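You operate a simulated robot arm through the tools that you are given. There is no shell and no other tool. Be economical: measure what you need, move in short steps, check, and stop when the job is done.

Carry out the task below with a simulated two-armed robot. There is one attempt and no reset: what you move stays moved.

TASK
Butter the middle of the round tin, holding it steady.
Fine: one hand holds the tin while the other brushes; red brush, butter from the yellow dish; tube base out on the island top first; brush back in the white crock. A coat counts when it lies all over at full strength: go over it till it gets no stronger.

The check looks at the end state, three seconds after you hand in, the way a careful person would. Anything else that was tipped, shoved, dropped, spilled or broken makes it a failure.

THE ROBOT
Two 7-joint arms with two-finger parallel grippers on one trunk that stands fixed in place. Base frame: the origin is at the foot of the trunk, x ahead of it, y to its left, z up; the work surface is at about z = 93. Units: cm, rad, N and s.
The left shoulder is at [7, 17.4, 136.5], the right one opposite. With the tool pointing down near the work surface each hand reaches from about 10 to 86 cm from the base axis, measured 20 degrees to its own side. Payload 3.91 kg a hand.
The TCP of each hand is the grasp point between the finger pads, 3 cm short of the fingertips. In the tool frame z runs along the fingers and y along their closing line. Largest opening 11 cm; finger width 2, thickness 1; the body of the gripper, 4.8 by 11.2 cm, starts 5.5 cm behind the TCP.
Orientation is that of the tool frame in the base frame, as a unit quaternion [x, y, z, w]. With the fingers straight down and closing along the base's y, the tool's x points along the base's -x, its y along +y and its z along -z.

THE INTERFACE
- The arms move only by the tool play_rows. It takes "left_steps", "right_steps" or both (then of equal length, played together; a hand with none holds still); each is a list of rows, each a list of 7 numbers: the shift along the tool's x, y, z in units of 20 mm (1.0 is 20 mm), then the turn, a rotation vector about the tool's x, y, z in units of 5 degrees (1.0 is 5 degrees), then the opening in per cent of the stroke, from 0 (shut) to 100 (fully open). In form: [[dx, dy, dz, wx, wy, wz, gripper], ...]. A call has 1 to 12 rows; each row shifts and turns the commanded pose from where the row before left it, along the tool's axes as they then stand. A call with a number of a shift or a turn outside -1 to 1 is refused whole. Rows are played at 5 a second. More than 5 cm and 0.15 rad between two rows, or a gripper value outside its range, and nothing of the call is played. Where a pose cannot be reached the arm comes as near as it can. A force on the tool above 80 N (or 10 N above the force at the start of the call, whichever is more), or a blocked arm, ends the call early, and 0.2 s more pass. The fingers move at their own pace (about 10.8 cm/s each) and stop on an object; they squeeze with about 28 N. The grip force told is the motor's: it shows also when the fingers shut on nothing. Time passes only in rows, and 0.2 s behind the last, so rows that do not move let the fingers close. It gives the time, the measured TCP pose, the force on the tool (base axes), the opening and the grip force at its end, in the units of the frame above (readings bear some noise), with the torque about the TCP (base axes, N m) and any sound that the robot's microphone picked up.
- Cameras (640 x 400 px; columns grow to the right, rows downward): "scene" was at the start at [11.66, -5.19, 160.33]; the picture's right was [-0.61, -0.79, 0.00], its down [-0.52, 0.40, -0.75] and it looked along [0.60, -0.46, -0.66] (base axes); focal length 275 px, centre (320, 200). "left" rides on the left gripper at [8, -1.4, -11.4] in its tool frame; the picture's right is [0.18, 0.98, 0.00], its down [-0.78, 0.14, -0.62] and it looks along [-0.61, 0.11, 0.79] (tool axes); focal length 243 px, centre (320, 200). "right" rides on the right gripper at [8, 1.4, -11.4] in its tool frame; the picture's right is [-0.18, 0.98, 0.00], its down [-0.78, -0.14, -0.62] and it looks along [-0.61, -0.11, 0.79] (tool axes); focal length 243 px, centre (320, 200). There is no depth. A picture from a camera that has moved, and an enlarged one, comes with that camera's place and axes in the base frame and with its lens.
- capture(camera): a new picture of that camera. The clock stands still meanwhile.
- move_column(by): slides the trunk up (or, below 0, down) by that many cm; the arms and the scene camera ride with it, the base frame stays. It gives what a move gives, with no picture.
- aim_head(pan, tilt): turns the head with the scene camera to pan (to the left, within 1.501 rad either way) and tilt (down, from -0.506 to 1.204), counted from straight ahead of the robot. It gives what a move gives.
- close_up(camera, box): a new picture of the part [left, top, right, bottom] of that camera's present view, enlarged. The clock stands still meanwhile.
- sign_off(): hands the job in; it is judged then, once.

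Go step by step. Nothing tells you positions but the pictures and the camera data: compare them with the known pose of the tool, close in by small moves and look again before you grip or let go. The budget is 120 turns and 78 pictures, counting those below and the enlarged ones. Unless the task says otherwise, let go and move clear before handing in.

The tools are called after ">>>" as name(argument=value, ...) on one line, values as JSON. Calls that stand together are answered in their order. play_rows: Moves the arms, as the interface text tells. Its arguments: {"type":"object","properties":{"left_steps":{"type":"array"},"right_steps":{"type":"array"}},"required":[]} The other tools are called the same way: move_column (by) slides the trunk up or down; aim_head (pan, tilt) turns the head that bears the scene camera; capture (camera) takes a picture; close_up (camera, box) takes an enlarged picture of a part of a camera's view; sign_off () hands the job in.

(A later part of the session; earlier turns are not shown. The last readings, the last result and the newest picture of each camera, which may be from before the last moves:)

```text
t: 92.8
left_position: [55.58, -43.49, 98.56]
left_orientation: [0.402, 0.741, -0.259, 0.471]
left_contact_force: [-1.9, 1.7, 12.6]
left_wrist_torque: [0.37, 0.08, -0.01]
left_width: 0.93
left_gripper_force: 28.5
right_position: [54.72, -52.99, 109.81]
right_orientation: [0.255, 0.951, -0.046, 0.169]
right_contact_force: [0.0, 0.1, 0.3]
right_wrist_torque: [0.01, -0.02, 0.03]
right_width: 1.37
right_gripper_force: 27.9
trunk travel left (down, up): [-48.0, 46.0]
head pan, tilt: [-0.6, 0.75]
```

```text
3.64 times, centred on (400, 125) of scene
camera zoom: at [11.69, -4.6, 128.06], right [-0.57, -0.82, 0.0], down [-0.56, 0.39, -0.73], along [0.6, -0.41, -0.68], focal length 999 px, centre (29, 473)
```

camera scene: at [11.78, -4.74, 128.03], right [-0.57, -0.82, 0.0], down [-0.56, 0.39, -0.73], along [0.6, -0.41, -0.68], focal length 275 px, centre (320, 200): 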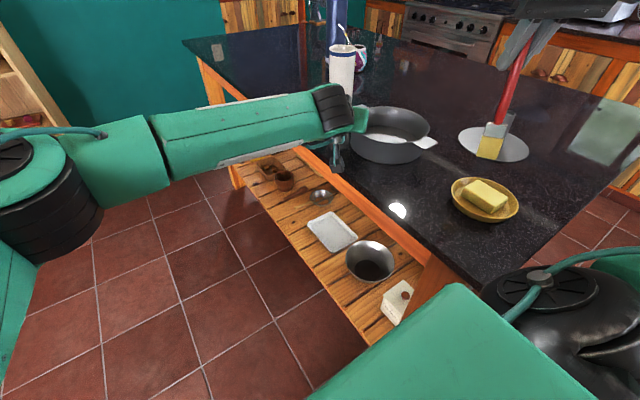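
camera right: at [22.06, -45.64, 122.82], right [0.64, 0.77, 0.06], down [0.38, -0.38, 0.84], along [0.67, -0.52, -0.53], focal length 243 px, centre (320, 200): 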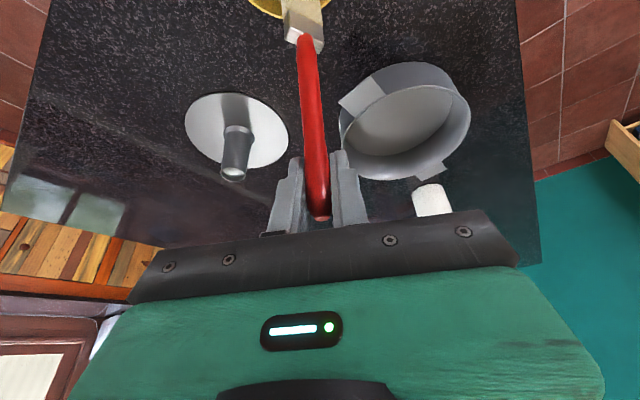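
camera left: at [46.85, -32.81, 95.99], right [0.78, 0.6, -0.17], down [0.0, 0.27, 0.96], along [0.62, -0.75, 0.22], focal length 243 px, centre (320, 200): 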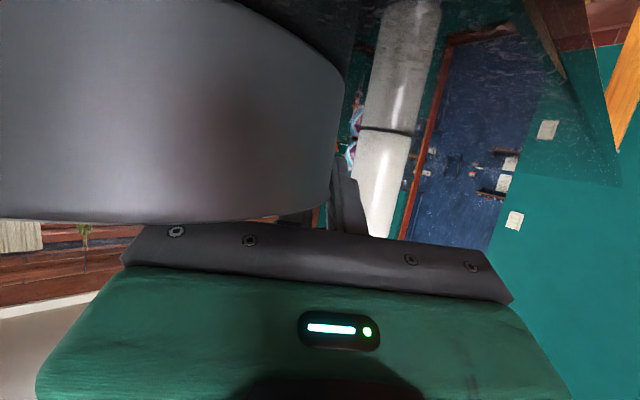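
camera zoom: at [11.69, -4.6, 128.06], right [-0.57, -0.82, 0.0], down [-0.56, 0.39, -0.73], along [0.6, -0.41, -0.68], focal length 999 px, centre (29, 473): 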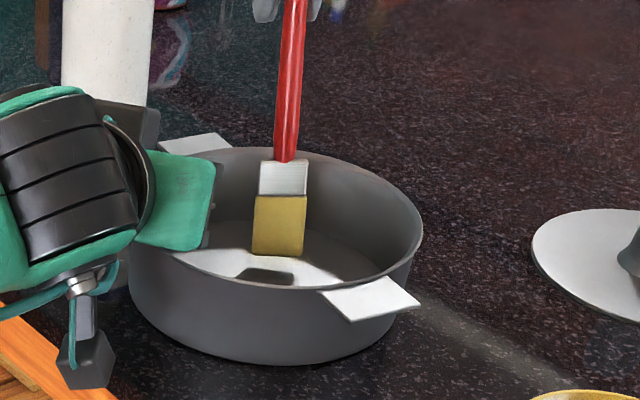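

No contact after easing off; the floor lies at TCP z≈109.7. Lowering 0.5 cm and stroking again.

>>> play_rows(right_steps=[[0.0855, 0, 0.235, 0, 0, 0, 0], [-0.935, -0.084, 0.34, 0, 0, 0, 0], [-0.935, -0.084, 0.34, 0, 0, 0, 0], [0.935, 0.084, -0.34, 0, 0, 0, 0], [0.935, 0.084, -0.34, 0, 0, 0, 0], [0.935, 0.084, -0.34, 0, 0, 0, 0], [0.935, 0.084, -0.34, 0, 0, 0, 0], [-0.935, -0.084, 0.34, 0, 0, 0, 0], [-0.935, -0.084, 0.34, 0, 0, 0, 0]])

>>> close_up(camera="scene", box=[330, 70, 470, 180])

```text
t: 94.8
left_position: [55.57, -43.51, 98.45]
left_orientation: [0.402, 0.741, -0.259, 0.471]
left_contact_force: [-0.2, 1.3, 11.7]
left_wrist_torque: [0.28, 0.0, -0.03]
left_width: 0.93
left_gripper_force: 28.2
right_position: [54.85, -52.81, 109.26]
right_orientation: [0.256, 0.951, -0.045, 0.169]
right_contact_force: [0.6, -0.2, -0.3]
right_wrist_torque: [-0.02, -0.04, -0.02]
right_width: 1.36
right_gripper_force: 28.0
trunk travel left (down, up): [-48.0, 46.0]
head pan, tilt: [-0.6, 0.75]
```

```text
3.64 times, centred on (400, 125) of scene
camera zoom: at [11.7, -4.61, 128.06], right [-0.57, -0.82, 0.0], down [-0.56, 0.39, -0.73], along [0.6, -0.41, -0.68], focal length 999 px, centre (29, 473)
```

zoom: 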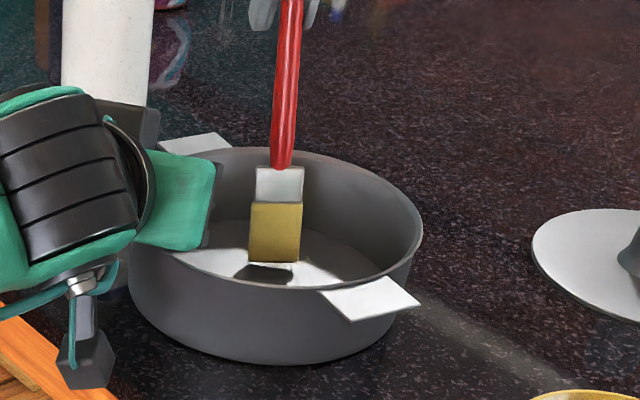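

Still not touching; the brush evidently slid or swung a little in the grip. Descending in small steps until there is light contact.

>>> play_rows(right_steps=[[0.0513, 0, 0.141, 0, 0, 0, 0], [0.0513, 0, 0.141, 0, 0, 0, 0], [0, 0, 0, 0, 0, 0, 0]])

>>> play_rows(right_steps=[[0.0513, 0, 0.141, 0, 0, 0, 0], [0, 0, 0, 0, 0, 0, 0]])

>>> play_rows(right_steps=[[0.0513, 0, 0.141, 0, 0, 0, 0], [0, 0, 0, 0, 0, 0, 0]])

```text
t: 95.6
left_position: [55.44, -43.67, 98.56]
left_orientation: [0.401, 0.741, -0.258, 0.472]
left_contact_force: [1.5, -5.4, 6.2]
left_wrist_torque: [0.29, -0.02, 0.11]
left_width: 0.92
left_gripper_force: 27.4
right_position: [55.02, -53.1, 108.85]
right_orientation: [0.255, 0.951, -0.045, 0.171]
right_contact_force: [3.8, -3.6, 25.0]
right_wrist_torque: [0.33, 0.3, 0.0]
right_width: 1.44
right_gripper_force: 28.4
trunk travel left (down, up): [-48.0, 46.0]
head pan, tilt: [-0.6, 0.75]
```

```text
t: 96.2
left_position: [55.44, -43.49, 98.52]
left_orientation: [0.402, 0.74, -0.26, 0.471]
left_contact_force: [1.3, -4.9, 4.8]
left_wrist_torque: [0.37, 0.1, 0.1]
left_width: 0.91
left_gripper_force: 27.7
right_position: [54.89, -53.13, 108.44]
right_orientation: [0.256, 0.951, -0.045, 0.169]
right_contact_force: [5.8, -4.0, 25.9]
right_wrist_torque: [0.37, 0.07, -0.09]
right_width: 1.43
right_gripper_force: 27.9
trunk travel left (down, up): [-48.0, 46.0]
head pan, tilt: [-0.6, 0.75]
```

```text
t: 96.8
left_position: [55.55, -43.57, 98.37]
left_orientation: [0.402, 0.741, -0.259, 0.472]
left_contact_force: [-0.1, -3.2, 3.6]
left_wrist_torque: [0.4, 0.09, 0.12]
left_width: 0.91
left_gripper_force: 28.1
right_position: [54.87, -53.03, 108.09]
right_orientation: [0.255, 0.951, -0.045, 0.169]
right_contact_force: [4.3, -2.9, 23.8]
right_wrist_torque: [0.48, 0.18, -0.11]
right_width: 1.37
right_gripper_force: 28.2
trunk travel left (down, up): [-48.0, 46.0]
head pan, tilt: [-0.6, 0.75]
```

The force holds at ~25 N while the brush slides in the grip, so I am in contact now. Easing 0.1 cm and stroking a short line to see whether a coat appears.

>>> play_rows(right_steps=[[-0.017, 0, -0.047, 0, 0, 0, 0], [-0.467, -0.042, 0.17, 0, 0, 0, 0], [-0.467, -0.042, 0.17, 0, 0, 0, 0], [-0.467, -0.042, 0.17, 0, 0, 0, 0], [0.467, 0.042, -0.17, 0, 0, 0, 0], [0.467, 0.042, -0.17, 0, 0, 0, 0], [0.467, 0.042, -0.17, 0, 0, 0, 0], [0.467, 0.042, -0.17, 0, 0, 0, 0], [0.467, 0.042, -0.17, 0, 0, 0, 0], [0.467, 0.042, -0.17, 0, 0, 0, 0]])

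>>> close_up(camera="scene", box=[340, 90, 450, 180])

```text
t: 99.0
left_position: [55.61, -43.57, 98.5]
left_orientation: [0.402, 0.741, -0.259, 0.471]
left_contact_force: [-1.9, 0.3, 12.2]
left_wrist_torque: [0.19, 0.0, 0.02]
left_width: 0.92
left_gripper_force: 28.0
right_position: [52.31, -51.31, 108.25]
right_orientation: [0.255, 0.951, -0.045, 0.168]
right_contact_force: [0.3, 1.2, -0.2]
right_wrist_torque: [-0.03, -0.04, -0.01]
right_width: 1.36
right_gripper_force: 28.1
trunk travel left (down, up): [-48.0, 46.0]
head pan, tilt: [-0.6, 0.75]
```

```text
4.44 times, centred on (395, 135) of scene
camera zoom: at [11.7, -4.64, 128.06], right [-0.57, -0.82, 0.0], down [-0.56, 0.39, -0.73], along [0.6, -0.41, -0.68], focal length 1221 px, centre (-13, 489)
```

zoom: 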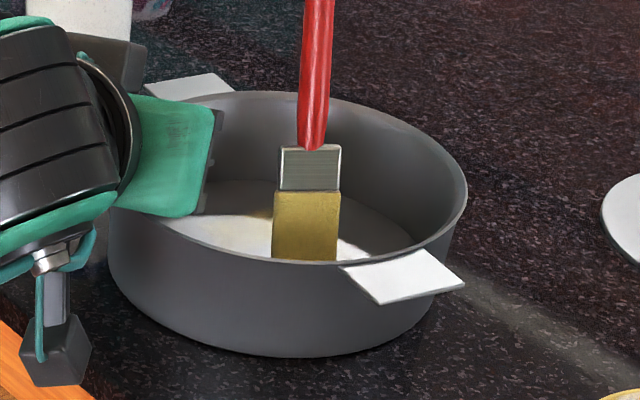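

No contact force now; let me look into the tin with the right wrist camera.

>>> close_up(camera="right", box=[180, 0, 460, 160])

```text
2.29 times, centred on (320, 80) of right
camera zoom: at [43.23, -44.45, 116.14], right [0.64, 0.77, 0.06], down [0.38, -0.38, 0.84], along [0.67, -0.52, -0.53], focal length 555 px, centre (320, 474)
```

zoom: 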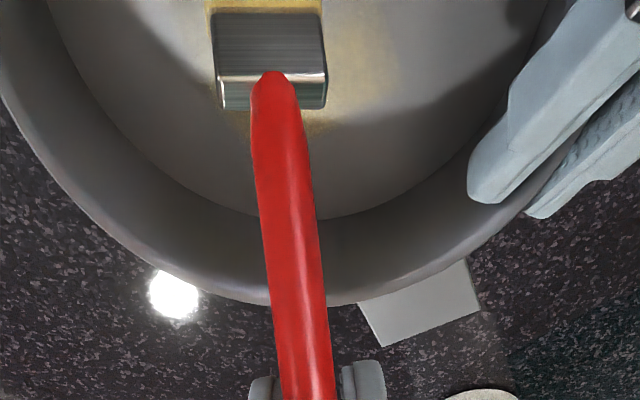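

A yellow coat does appear beneath the brush. The tin centre is now about (49.2,-48.5), and the brush sits 1.5 cm to the -w side; I'll lower 0.15 cm and paint parallel strips.

>>> play_rows(right_steps=[[0.026, 0, 0.07, 0, 0, 0, 0], [0.7, 0.063, -0.255, 0, 0, 0, 0], [0.7, 0.063, -0.255, 0, 0, 0, 0], [-0.7, -0.063, 0.255, 0, 0, 0, 0], [-0.7, -0.063, 0.255, 0, 0, 0, 0], [-0.7, -0.063, 0.255, 0, 0, 0, 0], [-0.7, -0.063, 0.255, 0, 0, 0, 0], [-0.7, -0.063, 0.255, 0, 0, 0, 0], [-0.7, -0.063, 0.255, 0, 0, 0, 0], [-0.075, 0.945, 0.03, 0, 0, 0, 0]])

>>> play_rows(right_steps=[[0.7, 0.063, -0.255, 0, 0, 0, 0], [0.7, 0.063, -0.255, 0, 0, 0, 0], [0.7, 0.063, -0.255, 0, 0, 0, 0], [0.7, 0.063, -0.255, 0, 0, 0, 0], [0.7, 0.063, -0.255, 0, 0, 0, 0], [0.7, 0.063, -0.255, 0, 0, 0, 0], [-0.075, 0.945, 0.03, 0, 0, 0, 0], [-0.7, -0.063, 0.255, 0, 0, 0, 0], [-0.7, -0.063, 0.255, 0, 0, 0, 0], [-0.7, -0.063, 0.255, 0, 0, 0, 0], [-0.7, -0.063, 0.255, 0, 0, 0, 0]])

>>> close_up(camera="right", box=[180, 0, 460, 160])

```text
t: 101.2
left_position: [55.58, -43.58, 98.54]
left_orientation: [0.401, 0.741, -0.259, 0.472]
left_contact_force: [2.1, -0.3, 17.0]
left_wrist_torque: [0.35, 0.04, -0.14]
left_width: 0.93
left_gripper_force: 28.5
right_position: [58.4, -52.97, 107.88]
right_orientation: [0.255, 0.951, -0.045, 0.168]
right_contact_force: [0.1, 0.4, -0.5]
right_wrist_torque: [0.0, -0.02, 0.02]
right_width: 1.37
right_gripper_force: 27.8
trunk travel left (down, up): [-48.0, 46.0]
head pan, tilt: [-0.6, 0.75]
```

```text
t: 103.6
left_position: [55.59, -43.54, 98.5]
left_orientation: [0.402, 0.741, -0.259, 0.472]
left_contact_force: [3.5, -2.6, 13.9]
left_wrist_torque: [0.55, 0.06, -0.03]
left_width: 0.93
left_gripper_force: 28.4
right_position: [56.73, -49.84, 108.01]
right_orientation: [0.256, 0.951, -0.046, 0.169]
right_contact_force: [-0.8, 0.5, 5.2]
right_wrist_torque: [0.31, 0.38, 0.01]
right_width: 1.39
right_gripper_force: 27.8
trunk travel left (down, up): [-48.0, 46.0]
head pan, tilt: [-0.6, 0.75]
```

```text
2.29 times, centred on (320, 80) of right
camera zoom: at [47.73, -42.83, 115.84], right [0.64, 0.77, 0.06], down [0.38, -0.38, 0.84], along [0.67, -0.52, -0.53], focal length 555 px, centre (320, 474)
```

zoom: 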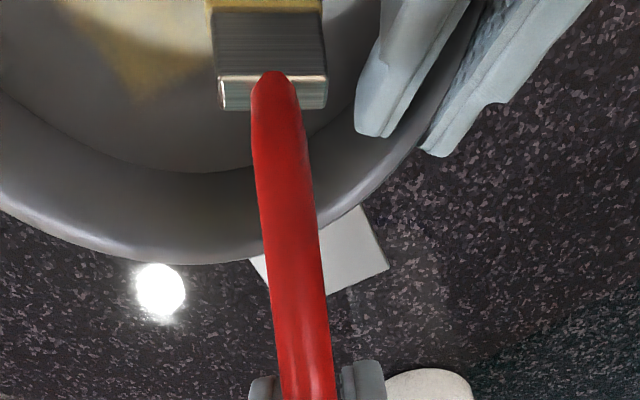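

Light contact (5 N) and the strips show. Finishing this strip and painting one more on the other side.

>>> play_rows(right_steps=[[-0.7, -0.063, 0.255, 0, 0, 0, 0], [-0.7, -0.063, 0.255, 0, 0, 0, 0], [0.7, 0.063, -0.255, 0, 0, 0, 0], [0.7, 0.063, -0.255, 0, 0, 0, 0], [0.7, 0.063, -0.255, 0, 0, 0, 0], [0.7, 0.063, -0.255, 0, 0, 0, 0], [0.7, 0.063, -0.255, 0, 0, 0, 0], [0.7, 0.063, -0.255, 0, 0, 0, 0], [0.075, -0.945, -0.03, 0, 0, 0, 0], [0.075, -0.945, -0.03, 0, 0, 0, 0], [0.075, -0.945, -0.03, 0, 0, 0, 0]])

>>> play_rows(right_steps=[[-0.7, -0.063, 0.255, 0, 0, 0, 0], [-0.7, -0.063, 0.255, 0, 0, 0, 0], [-0.7, -0.063, 0.255, 0, 0, 0, 0], [-0.7, -0.063, 0.255, 0, 0, 0, 0], [-0.7, -0.063, 0.255, 0, 0, 0, 0], [-0.7, -0.063, 0.255, 0, 0, 0, 0], [0.7, 0.063, -0.255, 0, 0, 0, 0], [0.7, 0.063, -0.255, 0, 0, 0, 0], [0.7, 0.063, -0.255, 0, 0, 0, 0]])

```text
t: 106.0
left_position: [55.53, -43.56, 98.43]
left_orientation: [0.401, 0.741, -0.259, 0.472]
left_contact_force: [-0.2, 0.3, 12.6]
left_wrist_torque: [0.2, 0.02, 0.14]
left_width: 0.93
left_gripper_force: 27.8
right_position: [48.66, -51.08, 108.0]
right_orientation: [0.255, 0.951, -0.044, 0.168]
right_contact_force: [-0.3, -0.4, -0.2]
right_wrist_torque: [-0.04, -0.01, 0.01]
right_width: 1.39
right_gripper_force: 27.9
trunk travel left (down, up): [-48.0, 46.0]
head pan, tilt: [-0.6, 0.75]
```

```text
t: 108.0
left_position: [55.51, -43.6, 98.48]
left_orientation: [0.402, 0.741, -0.259, 0.472]
left_contact_force: [-0.9, 1.4, 13.2]
left_wrist_torque: [0.28, 0.07, 0.08]
left_width: 0.94
left_gripper_force: 27.7
right_position: [52.53, -53.75, 108.16]
right_orientation: [0.256, 0.951, -0.045, 0.169]
right_contact_force: [-0.6, 0.5, -0.1]
right_wrist_torque: [-0.02, 0.01, -0.02]
right_width: 1.38
right_gripper_force: 28.5
trunk travel left (down, up): [-48.0, 46.0]
head pan, tilt: [-0.6, 0.75]
```

Now lifting out and returning to the dish, which also gives a view of the coat.

>>> play_rows(right_steps=[[-0.342, 0, -0.94, 0, 0, 0, 0], [-0.342, 0, -0.94, 0, 0, 0, 0], [-0.342, 0, -0.94, 0, 0, 0, 0], [-0.342, 0, -0.94, 0, 0, 0, 0], [-0.171, 0, -0.47, 0, 0, 0, 0], [0, 0, 0, 0, 0, 0, 0]])

>>> play_rows(right_steps=[[0.995, -0.544, -0.361, 0, 0, 0, 0], [0.995, -0.544, -0.361, 0, 0, 0, 0], [0.995, -0.544, -0.361, 0, 0, 0, 0], [0.995, -0.544, -0.361, 0, 0, 0, 0], [0.995, -0.544, -0.361, 0, 0, 0, 0], [0.995, -0.544, -0.361, 0, 0, 0, 0], [0.995, -0.544, -0.361, 0, 0, 0, 0], [0.995, -0.544, -0.361, 0, 0, 0, 0], [0.995, -0.544, -0.361, 0, 0, 0, 0], [0, 0, 0, 0, 0, 0, 0]])

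>>> close_up(camera="right", box=[260, 0, 500, 200])

>>> close_up(camera="scene", box=[400, 80, 560, 240])

```text
t: 109.4
left_position: [55.53, -43.56, 98.51]
left_orientation: [0.402, 0.741, -0.259, 0.472]
left_contact_force: [-0.8, 0.2, 12.5]
left_wrist_torque: [0.31, 0.02, -0.03]
left_width: 0.91
left_gripper_force: 27.7
right_position: [52.39, -53.85, 116.96]
right_orientation: [0.256, 0.951, -0.046, 0.169]
right_contact_force: [-0.5, 0.2, -0.6]
right_wrist_torque: [-0.01, 0.0, 0.01]
right_width: 1.36
right_gripper_force: 27.9
trunk travel left (down, up): [-48.0, 46.0]
head pan, tilt: [-0.6, 0.75]
```

```text
t: 111.6
left_position: [55.56, -43.56, 98.48]
left_orientation: [0.401, 0.742, -0.259, 0.472]
left_contact_force: [1.3, -0.5, 13.0]
left_wrist_torque: [0.33, 0.01, -0.09]
left_width: 0.9
left_gripper_force: 28.4
right_position: [31.02, -52.74, 116.8]
right_orientation: [0.255, 0.951, -0.045, 0.169]
right_contact_force: [0.1, -0.4, -0.3]
right_wrist_torque: [-0.01, -0.04, 0.01]
right_width: 1.39
right_gripper_force: 28.0
trunk travel left (down, up): [-48.0, 46.0]
head pan, tilt: [-0.6, 0.75]
```

```text
2.00 times, centred on (380, 100) of right
camera zoom: at [21.97, -45.78, 124.8], right [0.64, 0.77, 0.06], down [0.38, -0.38, 0.84], along [0.67, -0.52, -0.53], focal length 485 px, centre (200, 400)
```

zoom: 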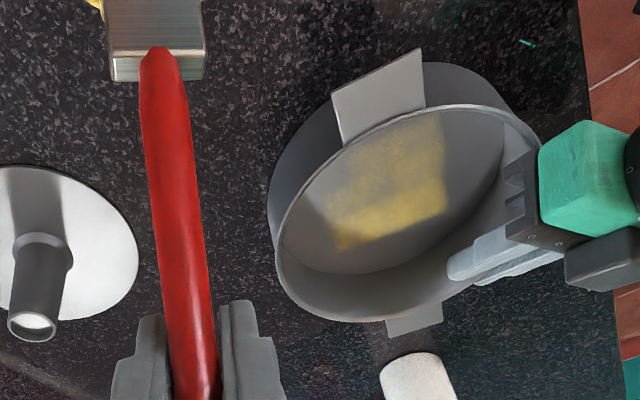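

```text
2.50 times, centred on (480, 160) of scene
camera zoom: at [11.71, -4.62, 128.06], right [-0.57, -0.82, 0.0], down [-0.56, 0.39, -0.73], along [0.6, -0.41, -0.68], focal length 687 px, centre (-80, 300)
```

zoom: 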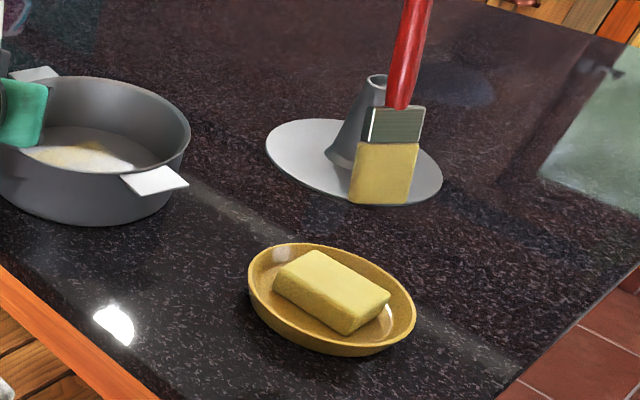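

A rectangular coat over the middle is visible but thin in places. Reloading: shifting 2 cm toward +y over the butter, then down.

>>> play_rows(right_steps=[[0.47, 0.866, -0.17, 0, 0, 0, 0], [0.342, 0, 0.94, 0, 0, 0, 0], [0.342, 0, 0.94, 0, 0, 0, 0], [0.0684, 0, 0.188, 0, 0, 0, 0], [0.0342, 0, 0.094, 0, 0, 0, 0], [0, 0, 0, 0, 0, 0, 0]])

>>> close_up(camera="scene", box=[400, 80, 560, 240])

```text
t: 113.0
left_position: [55.53, -43.63, 98.54]
left_orientation: [0.402, 0.741, -0.259, 0.472]
left_contact_force: [0.3, 1.5, 12.1]
left_wrist_torque: [0.33, 0.02, 0.0]
left_width: 0.95
left_gripper_force: 27.8
right_position: [31.06, -50.64, 112.35]
right_orientation: [0.255, 0.951, -0.045, 0.169]
right_contact_force: [0.7, -0.9, -0.2]
right_wrist_torque: [-0.03, -0.02, -0.01]
right_width: 1.38
right_gripper_force: 27.9
trunk travel left (down, up): [-48.0, 46.0]
head pan, tilt: [-0.6, 0.75]
```

```text
2.50 times, centred on (480, 160) of scene
camera zoom: at [11.7, -4.62, 128.06], right [-0.57, -0.82, 0.0], down [-0.56, 0.39, -0.73], along [0.6, -0.41, -0.68], focal length 687 px, centre (-80, 300)
```

zoom: 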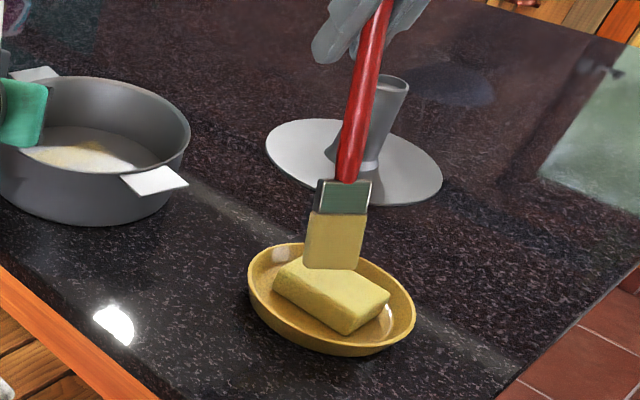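

Right over the butter's edge, not yet touching. Small steps down with a slight move inward.

>>> play_rows(right_steps=[[0.117, 0.2165, -0.0425, 0, 0, 0, 0], [0.0342, 0, 0.094, 0, 0, 0, 0], [0.0342, 0, 0.094, 0, 0, 0, 0], [0, 0, 0, 0, 0, 0, 0]])

>>> play_rows(right_steps=[[0.0342, 0, 0.094, 0, 0, 0, 0], [0, 0, 0, 0, 0, 0, 0]])

```text
t: 114.0
left_position: [55.57, -43.55, 98.46]
left_orientation: [0.401, 0.741, -0.258, 0.472]
left_contact_force: [-0.5, 1.0, 11.5]
left_wrist_torque: [0.29, 0.06, 0.0]
left_width: 0.9
left_gripper_force: 28.0
right_position: [30.98, -50.19, 111.89]
right_orientation: [0.255, 0.951, -0.045, 0.168]
right_contact_force: [-1.0, -0.9, 0.4]
right_wrist_torque: [0.02, 0.01, -0.02]
right_width: 1.38
right_gripper_force: 27.8
trunk travel left (down, up): [-48.0, 46.0]
head pan, tilt: [-0.6, 0.75]
```

```text
t: 114.6
left_position: [55.61, -43.41, 98.48]
left_orientation: [0.401, 0.741, -0.259, 0.472]
left_contact_force: [-0.4, 0.1, 11.7]
left_wrist_torque: [0.32, 0.01, -0.03]
left_width: 0.93
left_gripper_force: 27.8
right_position: [31.04, -50.31, 111.63]
right_orientation: [0.255, 0.951, -0.045, 0.169]
right_contact_force: [1.0, -0.1, 0.4]
right_wrist_torque: [-0.04, 0.0, -0.01]
right_width: 1.38
right_gripper_force: 28.0
trunk travel left (down, up): [-48.0, 46.0]
head pan, tilt: [-0.6, 0.75]
```

>>> play_rows(right_steps=[[0.0342, 0, 0.094, 0, 0, 0, 0], [0.0342, 0, 0.094, 0, 0, 0, 0], [0, 0, 0, 0, 0, 0, 0]])

>>> play_rows(right_steps=[[0.0342, 0, 0.094, 0, 0, 0, 0], [0.0342, 0, 0.094, 0, 0, 0, 0], [0, 0, 0, 0, 0, 0, 0]])

>>> close_up(camera="scene", box=[400, 80, 560, 240])

```text
t: 115.4
left_position: [55.51, -43.63, 98.51]
left_orientation: [0.401, 0.741, -0.259, 0.472]
left_contact_force: [-0.8, 1.3, 11.8]
left_wrist_torque: [0.29, 0.03, -0.01]
left_width: 0.92
left_gripper_force: 28.6
right_position: [30.99, -50.27, 111.41]
right_orientation: [0.256, 0.951, -0.046, 0.168]
right_contact_force: [0.8, -0.5, -0.6]
right_wrist_torque: [-0.02, -0.02, -0.01]
right_width: 1.39
right_gripper_force: 27.9
trunk travel left (down, up): [-48.0, 46.0]
head pan, tilt: [-0.6, 0.75]
```

```text
t: 116.2
left_position: [55.65, -43.63, 98.53]
left_orientation: [0.403, 0.741, -0.26, 0.471]
left_contact_force: [-0.7, 0.5, 11.4]
left_wrist_torque: [0.37, 0.03, -0.01]
left_width: 0.92
left_gripper_force: 27.5
right_position: [31.04, -50.22, 110.96]
right_orientation: [0.255, 0.951, -0.045, 0.169]
right_contact_force: [-0.1, -0.9, -0.8]
right_wrist_torque: [-0.01, -0.01, 0.01]
right_width: 1.38
right_gripper_force: 28.2
trunk travel left (down, up): [-48.0, 46.0]
head pan, tilt: [-0.6, 0.75]
```

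```text
2.50 times, centred on (480, 160) of scene
camera zoom: at [11.7, -4.63, 128.06], right [-0.57, -0.82, 0.0], down [-0.56, 0.39, -0.73], along [0.6, -0.41, -0.68], focal length 687 px, centre (-80, 300)
```

zoom: 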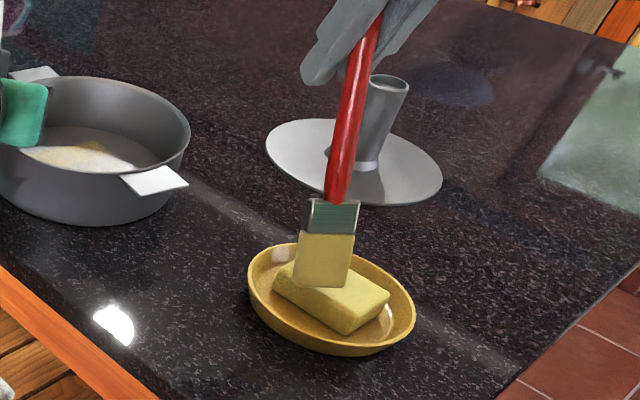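

Visually at the butter's top, still no force. Continuing down in tiny steps.

>>> play_rows(right_steps=[[0.0342, 0, 0.094, 0, 0, 0, 0], [0.0342, 0, 0.094, 0, 0, 0, 0], [0, 0, 0, 0, 0, 0, 0]])

>>> play_rows(right_steps=[[0.0342, 0, 0.094, 0, 0, 0, 0], [0.0342, 0, 0.094, 0, 0, 0, 0], [0, 0, 0, 0, 0, 0, 0]])

>>> close_up(camera="scene", box=[430, 130, 530, 230])

```text
t: 117.0
left_position: [55.53, -43.65, 98.41]
left_orientation: [0.402, 0.741, -0.259, 0.472]
left_contact_force: [0.4, 0.8, 12.6]
left_wrist_torque: [0.34, 0.03, -0.03]
left_width: 0.9
left_gripper_force: 27.8
right_position: [30.99, -50.39, 110.44]
right_orientation: [0.253, 0.952, -0.044, 0.168]
right_contact_force: [-1.3, -0.5, 0.3]
right_wrist_torque: [-0.04, -0.01, 0.01]
right_width: 1.35
right_gripper_force: 28.0
trunk travel left (down, up): [-48.0, 46.0]
head pan, tilt: [-0.6, 0.75]
```

```text
t: 117.8
left_position: [55.55, -43.52, 98.51]
left_orientation: [0.402, 0.742, -0.259, 0.471]
left_contact_force: [0.7, -3.3, 8.1]
left_wrist_torque: [0.06, -0.03, 0.0]
left_width: 0.91
left_gripper_force: 27.8
right_position: [31.19, -50.17, 110.24]
right_orientation: [0.255, 0.951, -0.045, 0.171]
right_contact_force: [5.6, -4.8, 24.4]
right_wrist_torque: [0.16, 0.45, 0.03]
right_width: 1.4
right_gripper_force: 28.0
trunk travel left (down, up): [-48.0, 46.0]
head pan, tilt: [-0.6, 0.75]
```

```text
4.00 times, centred on (480, 180) of scene
camera zoom: at [11.74, -4.57, 128.09], right [-0.57, -0.82, 0.0], down [-0.56, 0.38, -0.73], along [0.6, -0.41, -0.68], focal length 1099 px, centre (-320, 280)
```

zoom: 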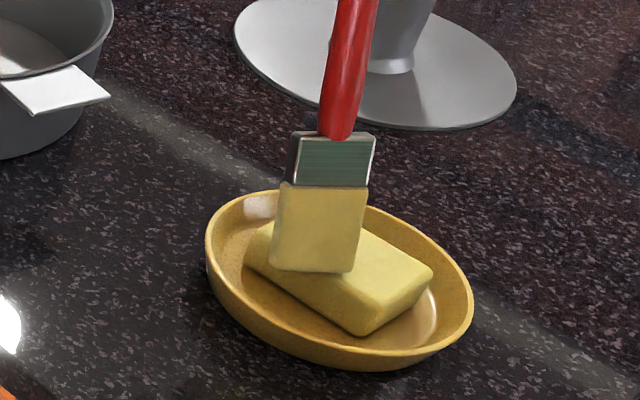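

Loaded again (contact at TCP z≈110.3, so the tin floor should be at ≈107.8). Lifting and carrying to the first strip.

>>> play_rows(right_steps=[[-0.342, 0, -0.94, 0, 0, 0, 0], [-0.342, 0, -0.94, 0, 0, 0, 0], [-0.274, 0, -0.752, 0, 0, 0, 0], [-0.92, 0.504, 0.335, 0, 0, 0, 0], [-0.92, 0.504, 0.335, 0, 0, 0, 0], [-0.92, 0.504, 0.335, 0, 0, 0, 0], [-0.92, 0.504, 0.335, 0, 0, 0, 0], [-0.92, 0.504, 0.335, 0, 0, 0, 0], [-0.92, 0.504, 0.335, 0, 0, 0, 0], [-0.92, 0.504, 0.335, 0, 0, 0, 0], [-0.92, 0.504, 0.335, 0, 0, 0, 0], [0, 0, 0, 0, 0, 0, 0]])

>>> play_rows(right_steps=[[0.342, 0, 0.94, 0, 0, 0, 0], [0.342, 0, 0.94, 0, 0, 0, 0], [0.342, 0, 0.94, 0, 0, 0, 0], [0.274, 0, 0.752, 0, 0, 0, 0], [0, 0, 0, 0, 0, 0, 0]])

```text
t: 120.4
left_position: [55.55, -43.47, 98.57]
left_orientation: [0.402, 0.741, -0.258, 0.472]
left_contact_force: [-1.8, 1.8, 11.4]
left_wrist_torque: [0.32, 0.04, 0.04]
left_width: 0.89
left_gripper_force: 28.3
right_position: [48.56, -50.86, 115.86]
right_orientation: [0.254, 0.951, -0.045, 0.169]
right_contact_force: [-0.2, 0.3, -0.2]
right_wrist_torque: [0.0, 0.01, 0.01]
right_width: 1.39
right_gripper_force: 27.9
trunk travel left (down, up): [-48.0, 46.0]
head pan, tilt: [-0.6, 0.75]
```

```text
t: 121.6
left_position: [55.67, -43.57, 98.43]
left_orientation: [0.403, 0.741, -0.26, 0.471]
left_contact_force: [-1.3, 0.9, 10.6]
left_wrist_torque: [0.29, 0.02, -0.02]
left_width: 0.94
left_gripper_force: 27.9
right_position: [48.74, -51.08, 108.04]
right_orientation: [0.256, 0.951, -0.045, 0.169]
right_contact_force: [0.9, 0.6, -0.1]
right_wrist_torque: [-0.03, -0.01, -0.01]
right_width: 1.38
right_gripper_force: 28.5
trunk travel left (down, up): [-48.0, 46.0]
head pan, tilt: [-0.6, 0.75]
```

>>> play_rows(right_steps=[[0.0342, 0, 0.094, 0, 0, 0, 0], [0, 0, 0, 0, 0, 0, 0]])

>>> play_rows(right_steps=[[0.0342, 0, 0.094, 0, 0, 0, 0], [0, 0, 0, 0, 0, 0, 0]])

```text
t: 122.2
left_position: [55.58, -43.55, 98.52]
left_orientation: [0.402, 0.74, -0.26, 0.471]
left_contact_force: [-0.1, 1.6, 11.3]
left_wrist_torque: [0.34, -0.01, -0.03]
left_width: 0.94
left_gripper_force: 28.2
right_position: [48.6, -51.01, 107.89]
right_orientation: [0.255, 0.951, -0.045, 0.168]
right_contact_force: [0.3, -0.2, -0.8]
right_wrist_torque: [0.02, -0.02, 0.02]
right_width: 1.37
right_gripper_force: 28.2
trunk travel left (down, up): [-48.0, 46.0]
head pan, tilt: [-0.6, 0.75]
```

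```text
t: 122.8
left_position: [55.49, -43.49, 98.5]
left_orientation: [0.402, 0.741, -0.259, 0.471]
left_contact_force: [1.0, -0.9, 10.6]
left_wrist_torque: [0.55, 0.17, -0.03]
left_width: 0.92
left_gripper_force: 28.3
right_position: [48.55, -51.15, 107.81]
right_orientation: [0.256, 0.951, -0.046, 0.169]
right_contact_force: [0.1, 0.1, 4.4]
right_wrist_torque: [0.14, 0.13, 0.0]
right_width: 1.36
right_gripper_force: 28.1
trunk travel left (down, up): [-48.0, 46.0]
head pan, tilt: [-0.6, 0.75]
```

Light contact (4.4 N). Painting serpentine strips across the whole middle.

>>> play_rows(right_steps=[[-0.82, -0.0756, 0.353, 0, 0, 0, 0], [-0.8415, -0.0756, 0.306, 0, 0, 0, 0], [-0.8415, -0.0756, 0.306, 0, 0, 0, 0], [-0.8415, -0.0756, 0.306, 0, 0, 0, 0], [-0.8415, -0.0756, 0.306, 0, 0, 0, 0], [-0.071, 0.895, 0.027, 0, 0, 0, 0], [0.8415, 0.0756, -0.306, 0, 0, 0, 0], [0.8415, 0.0756, -0.306, 0, 0, 0, 0], [0.8415, 0.0756, -0.306, 0, 0, 0, 0], [0.8415, 0.0756, -0.306, 0, 0, 0, 0], [0.8415, 0.0756, -0.306, 0, 0, 0, 0], [-0.071, 0.895, 0.027, 0, 0, 0, 0]])

>>> play_rows(right_steps=[[-0.8415, -0.0756, 0.306, 0, 0, 0, 0], [-0.8415, -0.0756, 0.306, 0, 0, 0, 0], [-0.8415, -0.0756, 0.306, 0, 0, 0, 0], [-0.8415, -0.0756, 0.306, 0, 0, 0, 0], [-0.8415, -0.0756, 0.306, 0, 0, 0, 0], [-0.071, 0.895, 0.027, 0, 0, 0, 0], [0.8415, 0.0756, -0.306, 0, 0, 0, 0], [0.8415, 0.0756, -0.306, 0, 0, 0, 0], [0.8415, 0.0756, -0.306, 0, 0, 0, 0], [0.8415, 0.0756, -0.306, 0, 0, 0, 0], [0.8415, 0.0756, -0.306, 0, 0, 0, 0]])

>>> play_rows(right_steps=[[-0.055, 0.7, 0.02, 0, 0, 0, 0], [-0.8415, -0.0756, 0.306, 0, 0, 0, 0], [-0.8415, -0.0756, 0.306, 0, 0, 0, 0], [-0.8415, -0.0756, 0.306, 0, 0, 0, 0], [-0.8415, -0.0756, 0.306, 0, 0, 0, 0], [0.055, -0.7, -0.02, 0, 0, 0, 0], [0.8415, 0.0756, -0.306, 0, 0, 0, 0], [0.8415, 0.0756, -0.306, 0, 0, 0, 0], [0.8415, 0.0756, -0.306, 0, 0, 0, 0], [0.8415, 0.0756, -0.306, 0, 0, 0, 0]])

>>> close_up(camera="right", box=[180, 0, 460, 160])

```text
t: 125.4
left_position: [55.59, -43.54, 98.57]
left_orientation: [0.402, 0.741, -0.26, 0.471]
left_contact_force: [0.3, 1.3, 12.1]
left_wrist_torque: [0.32, -0.02, -0.11]
left_width: 0.9
left_gripper_force: 28.1
right_position: [50.86, -48.19, 107.72]
right_orientation: [0.255, 0.951, -0.045, 0.167]
right_contact_force: [-0.1, 0.2, 0.5]
right_wrist_torque: [0.0, 0.02, 0.01]
right_width: 1.37
right_gripper_force: 28.0
trunk travel left (down, up): [-48.0, 46.0]
head pan, tilt: [-0.6, 0.75]
```

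```text
t: 127.8
left_position: [55.57, -43.52, 98.44]
left_orientation: [0.402, 0.741, -0.26, 0.471]
left_contact_force: [0.5, -2.1, 8.6]
left_wrist_torque: [0.09, -0.2, 0.12]
left_width: 0.9
left_gripper_force: 27.9
right_position: [51.71, -46.61, 107.53]
right_orientation: [0.255, 0.951, -0.045, 0.169]
right_contact_force: [1.8, -2.4, 12.0]
right_wrist_torque: [0.24, 0.22, 0.01]
right_width: 1.38
right_gripper_force: 27.6
trunk travel left (down, up): [-48.0, 46.0]
head pan, tilt: [-0.6, 0.75]
```

```text
t: 130.0
left_position: [55.57, -43.59, 98.53]
left_orientation: [0.402, 0.741, -0.258, 0.472]
left_contact_force: [-0.4, 0.7, 12.4]
left_wrist_torque: [0.31, 0.09, 0.04]
left_width: 0.92
left_gripper_force: 27.7
right_position: [51.68, -46.66, 107.56]
right_orientation: [0.255, 0.951, -0.045, 0.169]
right_contact_force: [1.0, -0.1, 0.0]
right_wrist_torque: [-0.01, 0.01, 0.01]
right_width: 1.38
right_gripper_force: 28.0
trunk travel left (down, up): [-48.0, 46.0]
head pan, tilt: [-0.6, 0.75]
```

```text
2.29 times, centred on (320, 80) of right
camera zoom: at [42.5, -39.63, 115.5], right [0.64, 0.77, 0.06], down [0.38, -0.38, 0.84], along [0.67, -0.52, -0.53], focal length 555 px, centre (320, 474)
```

zoom: 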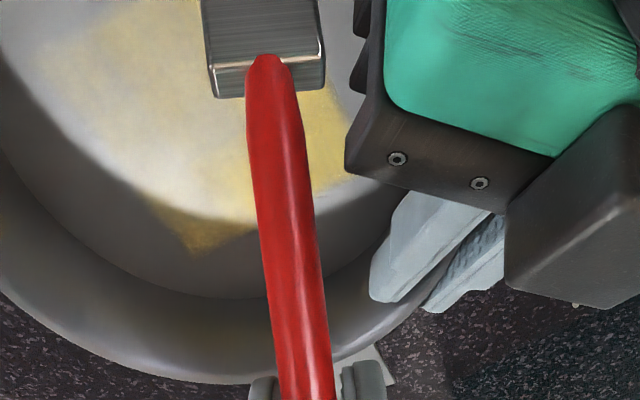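

The coat builds up well over the middle. Another pass on in-between lines, 0.1 cm lower.

>>> play_rows(right_steps=[[0.051, -0.447, 0.035, 0, 0, 0, 0], [0.8415, 0.0756, -0.306, 0, 0, 0, 0], [-0.8415, -0.0756, 0.306, 0, 0, 0, 0], [-0.8415, -0.0756, 0.306, 0, 0, 0, 0], [-0.8415, -0.0756, 0.306, 0, 0, 0, 0], [-0.8415, -0.0756, 0.306, 0, 0, 0, 0], [-0.8415, -0.0756, 0.306, 0, 0, 0, 0], [0.071, -0.895, -0.027, 0, 0, 0, 0], [0.8415, 0.0756, -0.306, 0, 0, 0, 0], [0.8415, 0.0756, -0.306, 0, 0, 0, 0], [0.8415, 0.0756, -0.306, 0, 0, 0, 0], [0.8415, 0.0756, -0.306, 0, 0, 0, 0]])

>>> play_rows(right_steps=[[0.8415, 0.0756, -0.306, 0, 0, 0, 0], [0.071, -0.895, -0.027, 0, 0, 0, 0], [-0.8415, -0.0756, 0.306, 0, 0, 0, 0], [-0.8415, -0.0756, 0.306, 0, 0, 0, 0], [-0.8415, -0.0756, 0.306, 0, 0, 0, 0], [-0.8415, -0.0756, 0.306, 0, 0, 0, 0], [-0.8415, -0.0756, 0.306, 0, 0, 0, 0], [0.071, -0.895, -0.027, 0, 0, 0, 0], [0.8415, 0.0756, -0.306, 0, 0, 0, 0], [0.8415, 0.0756, -0.306, 0, 0, 0, 0], [0.8415, 0.0756, -0.306, 0, 0, 0, 0], [0.8415, 0.0756, -0.306, 0, 0, 0, 0]])

>>> play_rows(right_steps=[[-0.342, 0, -0.94, 0, 0, 0, 0], [-0.342, 0, -0.94, 0, 0, 0, 0], [-0.342, 0, -0.94, 0, 0, 0, 0], [-0.342, 0, -0.94, 0, 0, 0, 0], [-0.171, 0, -0.47, 0, 0, 0, 0], [0, 0, 0, 0, 0, 0, 0]])

```text
t: 132.6
left_position: [55.53, -43.56, 98.52]
left_orientation: [0.401, 0.741, -0.258, 0.472]
left_contact_force: [-0.4, -0.1, 11.8]
left_wrist_torque: [0.27, 0.02, 0.06]
left_width: 0.93
left_gripper_force: 27.8
right_position: [50.31, -48.88, 107.54]
right_orientation: [0.254, 0.951, -0.044, 0.169]
right_contact_force: [0.0, 0.3, -0.5]
right_wrist_torque: [-0.02, 0.02, -0.02]
right_width: 1.39
right_gripper_force: 28.1
trunk travel left (down, up): [-48.0, 46.0]
head pan, tilt: [-0.6, 0.75]
```

```text
t: 135.2
left_position: [55.63, -43.63, 98.43]
left_orientation: [0.401, 0.741, -0.259, 0.472]
left_contact_force: [-3.0, -0.4, 11.2]
left_wrist_torque: [0.37, -0.01, -0.16]
left_width: 0.93
left_gripper_force: 28.0
right_position: [48.36, -51.92, 107.56]
right_orientation: [0.256, 0.951, -0.046, 0.17]
right_contact_force: [2.1, -1.2, 1.3]
right_wrist_torque: [-0.12, -0.35, -0.01]
right_width: 1.37
right_gripper_force: 28.5
trunk travel left (down, up): [-48.0, 46.0]
head pan, tilt: [-0.6, 0.75]
```

```text
t: 136.6
left_position: [55.55, -43.63, 98.47]
left_orientation: [0.402, 0.741, -0.259, 0.471]
left_contact_force: [-0.4, 0.3, 12.1]
left_wrist_torque: [0.24, -0.01, 0.02]
left_width: 0.92
left_gripper_force: 28.4
right_position: [48.21, -51.61, 116.39]
right_orientation: [0.256, 0.951, -0.046, 0.169]
right_contact_force: [-0.1, 0.5, -0.9]
right_wrist_torque: [-0.03, -0.03, 0.01]
right_width: 1.37
right_gripper_force: 28.1
trunk travel left (down, up): [-48.0, 46.0]
head pan, tilt: [-0.6, 0.75]
```

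Back to the dish, looking at the coat on the way.

>>> play_rows(right_steps=[[0.912, -0.463, -0.331, 0, 0, 0, 0], [0.912, -0.463, -0.331, 0, 0, 0, 0], [0.912, -0.463, -0.331, 0, 0, 0, 0], [0.912, -0.463, -0.331, 0, 0, 0, 0], [0.912, -0.463, -0.331, 0, 0, 0, 0], [0.912, -0.463, -0.331, 0, 0, 0, 0], [0.912, -0.463, -0.331, 0, 0, 0, 0], [0.912, -0.463, -0.331, 0, 0, 0, 0], [0, 0, 0, 0, 0, 0, 0]])

>>> close_up(camera="right", box=[370, 20, 530, 180])

>>> close_up(camera="scene", box=[400, 80, 560, 240])

```text
t: 138.6
left_position: [55.58, -43.45, 98.46]
left_orientation: [0.402, 0.741, -0.259, 0.471]
left_contact_force: [0.8, 0.2, 12.8]
left_wrist_torque: [0.35, -0.03, -0.04]
left_width: 0.94
left_gripper_force: 28.0
right_position: [31.18, -50.64, 116.51]
right_orientation: [0.255, 0.951, -0.046, 0.167]
right_contact_force: [0.6, -0.3, -0.1]
right_wrist_torque: [-0.02, -0.01, -0.01]
right_width: 1.36
right_gripper_force: 27.9
trunk travel left (down, up): [-48.0, 46.0]
head pan, tilt: [-0.6, 0.75]
```

```text
2.50 times, centred on (450, 100) of right
camera zoom: at [22.09, -43.65, 124.43], right [0.64, 0.77, 0.06], down [0.38, -0.38, 0.84], along [0.67, -0.52, -0.53], focal length 606 px, centre (-5, 450)
```

zoom: 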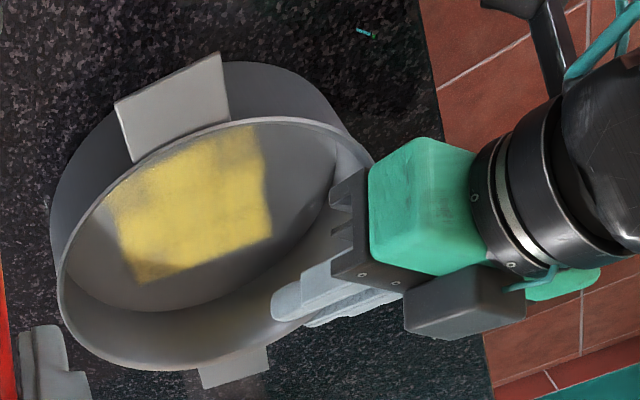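

```text
2.50 times, centred on (480, 160) of scene
camera zoom: at [11.71, -4.63, 128.06], right [-0.57, -0.82, 0.0], down [-0.56, 0.39, -0.73], along [0.6, -0.41, -0.68], focal length 687 px, centre (-80, 300)
```

zoom: 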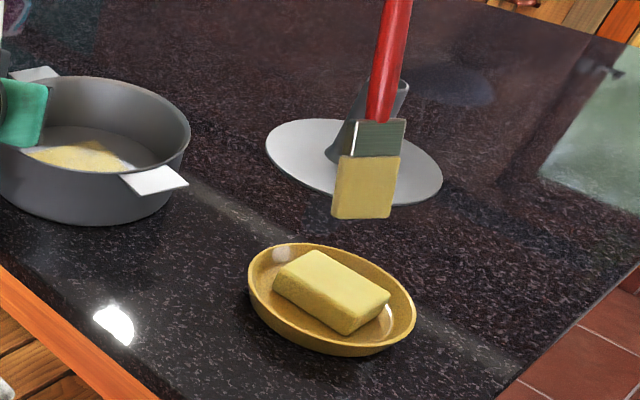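

The middle now has a strong coat, but it lies a bit toward me; the far side (u beyond +2, especially right) needs more. Reloading once more.

>>> play_rows(right_steps=[[0.105, 0.195, -0.038, 0, 0, 0, 0], [0.342, 0, 0.94, 0, 0, 0, 0], [0.342, 0, 0.94, 0, 0, 0, 0], [0.342, 0, 0.94, 0, 0, 0, 0], [0.0342, 0, 0.094, 0, 0, 0, 0], [0, 0, 0, 0, 0, 0, 0]])

>>> play_rows(right_steps=[[0.0342, 0, 0.094, 0, 0, 0, 0], [0, 0, 0, 0, 0, 0, 0]])

```text
t: 140.0
left_position: [55.57, -43.46, 98.6]
left_orientation: [0.401, 0.741, -0.259, 0.472]
left_contact_force: [0.2, 0.9, 13.1]
left_wrist_torque: [0.32, 0.06, 0.0]
left_width: 0.92
left_gripper_force: 28.3
right_position: [30.95, -50.06, 110.19]
right_orientation: [0.255, 0.951, -0.045, 0.168]
right_contact_force: [-0.4, -0.4, -0.2]
right_wrist_torque: [-0.01, 0.02, -0.04]
right_width: 1.4
right_gripper_force: 28.3
trunk travel left (down, up): [-48.0, 46.0]
head pan, tilt: [-0.6, 0.75]
```

```text
t: 140.6
left_position: [55.54, -43.53, 98.52]
left_orientation: [0.402, 0.741, -0.259, 0.472]
left_contact_force: [1.6, -3.3, 10.3]
left_wrist_torque: [0.1, -0.02, 0.01]
left_width: 0.9
left_gripper_force: 27.9
right_position: [30.98, -50.14, 109.99]
right_orientation: [0.256, 0.951, -0.045, 0.169]
right_contact_force: [-0.1, -0.4, 10.3]
right_wrist_torque: [0.25, 0.56, -0.02]
right_width: 1.38
right_gripper_force: 27.6
trunk travel left (down, up): [-48.0, 46.0]
head pan, tilt: [-0.6, 0.75]
```

Loaded (10 N). Carrying to the first strip of the next pass, shifted toward the far side.

>>> play_rows(right_steps=[[-0.342, 0, -0.94, 0, 0, 0, 0], [-0.342, 0, -0.94, 0, 0, 0, 0], [-0.308, 0, -0.846, 0, 0, 0, 0], [-0.958, 0.434, 0.348, 0, 0, 0, 0], [-0.958, 0.434, 0.348, 0, 0, 0, 0], [-0.958, 0.434, 0.348, 0, 0, 0, 0], [-0.958, 0.434, 0.348, 0, 0, 0, 0], [-0.958, 0.434, 0.348, 0, 0, 0, 0], [-0.958, 0.434, 0.348, 0, 0, 0, 0], [-0.958, 0.434, 0.348, 0, 0, 0, 0], [-0.958, 0.434, 0.348, 0, 0, 0, 0], [-0.958, 0.434, 0.348, 0, 0, 0, 0]])

>>> play_rows(right_steps=[[0.342, 0, 0.94, 0, 0, 0, 0], [0.342, 0, 0.94, 0, 0, 0, 0], [0.342, 0, 0.94, 0, 0, 0, 0], [0.342, 0, 0.94, 0, 0, 0, 0], [0.0342, 0, 0.094, 0, 0, 0, 0], [0, 0, 0, 0, 0, 0, 0]])

```text
t: 143.2
left_position: [55.63, -43.6, 98.44]
left_orientation: [0.402, 0.741, -0.26, 0.471]
left_contact_force: [0.4, 0.3, 13.2]
left_wrist_torque: [0.32, 0.05, -0.09]
left_width: 0.91
left_gripper_force: 28.2
right_position: [51.0, -52.39, 116.06]
right_orientation: [0.256, 0.951, -0.045, 0.169]
right_contact_force: [0.4, -0.4, -0.8]
right_wrist_torque: [-0.02, -0.02, 0.0]
right_width: 1.38
right_gripper_force: 28.0
trunk travel left (down, up): [-48.0, 46.0]
head pan, tilt: [-0.6, 0.75]
```

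```text
t: 144.6
left_position: [55.59, -43.52, 98.48]
left_orientation: [0.402, 0.741, -0.259, 0.471]
left_contact_force: [-0.9, -0.4, 12.2]
left_wrist_torque: [0.31, 0.02, -0.02]
left_width: 0.93
left_gripper_force: 27.7
right_position: [50.79, -52.4, 107.64]
right_orientation: [0.255, 0.951, -0.045, 0.169]
right_contact_force: [0.7, -0.1, 0.1]
right_wrist_torque: [0.03, 0.01, 0.0]
right_width: 1.39
right_gripper_force: 28.0
trunk travel left (down, up): [-48.0, 46.0]
head pan, tilt: [-0.6, 0.75]
```

>>> play_rows(right_steps=[[-0.7985, -0.0756, 0.4235, 0, 0, 0, 0], [-0.8415, -0.0756, 0.306, 0, 0, 0, 0], [-0.8415, -0.0756, 0.306, 0, 0, 0, 0], [-0.8415, -0.0756, 0.306, 0, 0, 0, 0], [-0.8415, -0.0756, 0.306, 0, 0, 0, 0], [-0.071, 0.895, 0.027, 0, 0, 0, 0], [0.8415, 0.0756, -0.306, 0, 0, 0, 0], [0.8415, 0.0756, -0.306, 0, 0, 0, 0], [0.8415, 0.0756, -0.306, 0, 0, 0, 0], [0.8415, 0.0756, -0.306, 0, 0, 0, 0], [0.8415, 0.0756, -0.306, 0, 0, 0, 0], [-0.071, 0.895, 0.027, 0, 0, 0, 0]])

>>> play_rows(right_steps=[[-0.8415, -0.0756, 0.306, 0, 0, 0, 0], [-0.8415, -0.0756, 0.306, 0, 0, 0, 0], [-0.8415, -0.0756, 0.306, 0, 0, 0, 0], [-0.8415, -0.0756, 0.306, 0, 0, 0, 0], [-0.8415, -0.0756, 0.306, 0, 0, 0, 0], [-0.071, 0.895, 0.027, 0, 0, 0, 0], [0.8415, 0.0756, -0.306, 0, 0, 0, 0], [0.8415, 0.0756, -0.306, 0, 0, 0, 0], [0.8415, 0.0756, -0.306, 0, 0, 0, 0], [0.8415, 0.0756, -0.306, 0, 0, 0, 0], [0.8415, 0.0756, -0.306, 0, 0, 0, 0]])

>>> play_rows(right_steps=[[-0.047, 0.6, 0.018, 0, 0, 0, 0], [-0.8415, -0.0756, 0.306, 0, 0, 0, 0], [-0.8415, -0.0756, 0.306, 0, 0, 0, 0], [-0.8415, -0.0756, 0.306, 0, 0, 0, 0], [-0.8415, -0.0756, 0.306, 0, 0, 0, 0], [0.094, -1, -0.036, 0, 0, 0, 0], [-0.4, -0.036, 0.145, 0, 0, 0, 0], [0.8415, 0.0756, -0.306, 0, 0, 0, 0], [0.8415, 0.0756, -0.306, 0, 0, 0, 0], [0.8415, 0.0756, -0.306, 0, 0, 0, 0], [0.8415, 0.0756, -0.306, 0, 0, 0, 0]])

>>> play_rows(right_steps=[[0.071, -0.895, -0.027, 0, 0, 0, 0], [-0.8415, -0.0756, 0.306, 0, 0, 0, 0], [-0.8415, -0.0756, 0.306, 0, 0, 0, 0], [-0.8415, -0.0756, 0.306, 0, 0, 0, 0], [-0.8415, -0.0756, 0.306, 0, 0, 0, 0], [-0.8415, -0.0756, 0.306, 0, 0, 0, 0], [0.071, -0.895, -0.027, 0, 0, 0, 0], [0.8415, 0.0756, -0.306, 0, 0, 0, 0], [0.8415, 0.0756, -0.306, 0, 0, 0, 0], [0.8415, 0.0756, -0.306, 0, 0, 0, 0], [0.8415, 0.0756, -0.306, 0, 0, 0, 0]])

>>> play_rows(right_steps=[[-0.342, 0, -0.94, 0, 0, 0, 0], [-0.342, 0, -0.94, 0, 0, 0, 0], [-0.342, 0, -0.94, 0, 0, 0, 0], [-0.342, 0, -0.94, 0, 0, 0, 0], [0.912, -0.463, -0.331, 0, 0, 0, 0], [0.912, -0.463, -0.331, 0, 0, 0, 0], [0.912, -0.463, -0.331, 0, 0, 0, 0], [0.912, -0.463, -0.331, 0, 0, 0, 0], [0.912, -0.463, -0.331, 0, 0, 0, 0], [0.912, -0.463, -0.331, 0, 0, 0, 0], [0.912, -0.463, -0.331, 0, 0, 0, 0], [0.912, -0.463, -0.331, 0, 0, 0, 0]])

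>>> close_up(camera="right", box=[350, 0, 530, 180])

```text
t: 147.2
left_position: [55.59, -43.45, 98.49]
left_orientation: [0.401, 0.741, -0.26, 0.472]
left_contact_force: [0.2, 0.8, 13.0]
left_wrist_torque: [0.33, 0.0, -0.09]
left_width: 0.92
left_gripper_force: 27.4
right_position: [52.94, -49.43, 107.43]
right_orientation: [0.255, 0.951, -0.045, 0.168]
right_contact_force: [0.5, -0.4, -0.9]
right_wrist_torque: [0.0, -0.02, 0.01]
right_width: 1.39
right_gripper_force: 28.1
trunk travel left (down, up): [-48.0, 46.0]
head pan, tilt: [-0.6, 0.75]
```

```text
t: 149.6
left_position: [55.52, -43.68, 98.5]
left_orientation: [0.402, 0.741, -0.259, 0.472]
left_contact_force: [0.9, -0.9, 13.4]
left_wrist_torque: [0.35, 0.1, 0.06]
left_width: 0.91
left_gripper_force: 28.8
right_position: [53.86, -48.23, 107.56]
right_orientation: [0.255, 0.951, -0.045, 0.168]
right_contact_force: [0.6, 0.3, -0.8]
right_wrist_torque: [0.0, -0.02, -0.03]
right_width: 1.37
right_gripper_force: 27.7
trunk travel left (down, up): [-48.0, 46.0]
head pan, tilt: [-0.6, 0.75]
```

```text
t: 152.0
left_position: [55.51, -43.61, 98.52]
left_orientation: [0.401, 0.741, -0.258, 0.472]
left_contact_force: [-0.2, 0.2, 13.3]
left_wrist_torque: [0.28, 0.06, 0.08]
left_width: 0.93
left_gripper_force: 28.6
right_position: [53.86, -49.24, 107.57]
right_orientation: [0.256, 0.951, -0.046, 0.169]
right_contact_force: [-1.3, -1.1, -1.0]
right_wrist_torque: [-0.02, -0.01, 0.02]
right_width: 1.36
right_gripper_force: 27.8
trunk travel left (down, up): [-48.0, 46.0]
head pan, tilt: [-0.6, 0.75]
```

```text
t: 154.4
left_position: [55.65, -43.52, 98.47]
left_orientation: [0.402, 0.741, -0.259, 0.471]
left_contact_force: [-0.1, -0.2, 13.0]
left_wrist_torque: [0.2, 0.06, 0.1]
left_width: 0.89
left_gripper_force: 28.0
right_position: [53.42, -53.13, 107.46]
right_orientation: [0.256, 0.951, -0.045, 0.168]
right_contact_force: [-0.8, -0.4, 0.1]
right_wrist_torque: [0.01, -0.04, 0.02]
right_width: 1.38
right_gripper_force: 27.7
trunk travel left (down, up): [-48.0, 46.0]
head pan, tilt: [-0.6, 0.75]
```

```text
t: 157.0
left_position: [55.68, -43.59, 98.42]
left_orientation: [0.402, 0.741, -0.259, 0.472]
left_contact_force: [-0.8, 0.7, 12.3]
left_wrist_torque: [0.32, 0.08, 0.11]
left_width: 0.92
left_gripper_force: 28.3
right_position: [36.11, -51.61, 115.25]
right_orientation: [0.255, 0.951, -0.045, 0.169]
right_contact_force: [0.0, -1.1, -0.2]
right_wrist_torque: [-0.02, 0.0, 0.0]
right_width: 1.36
right_gripper_force: 27.7
trunk travel left (down, up): [-48.0, 46.0]
head pan, tilt: [-0.6, 0.75]
```

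```text
2.22 times, centred on (440, 90) of right
camera zoom: at [26.94, -44.87, 123.25], right [0.64, 0.77, 0.06], down [0.38, -0.38, 0.84], along [0.67, -0.52, -0.53], focal length 539 px, centre (53, 444)
```

zoom: 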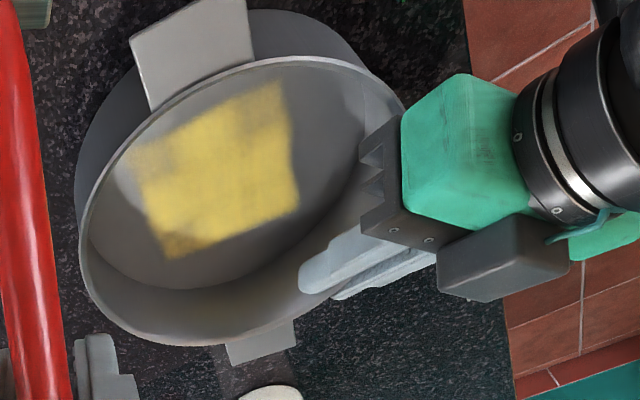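

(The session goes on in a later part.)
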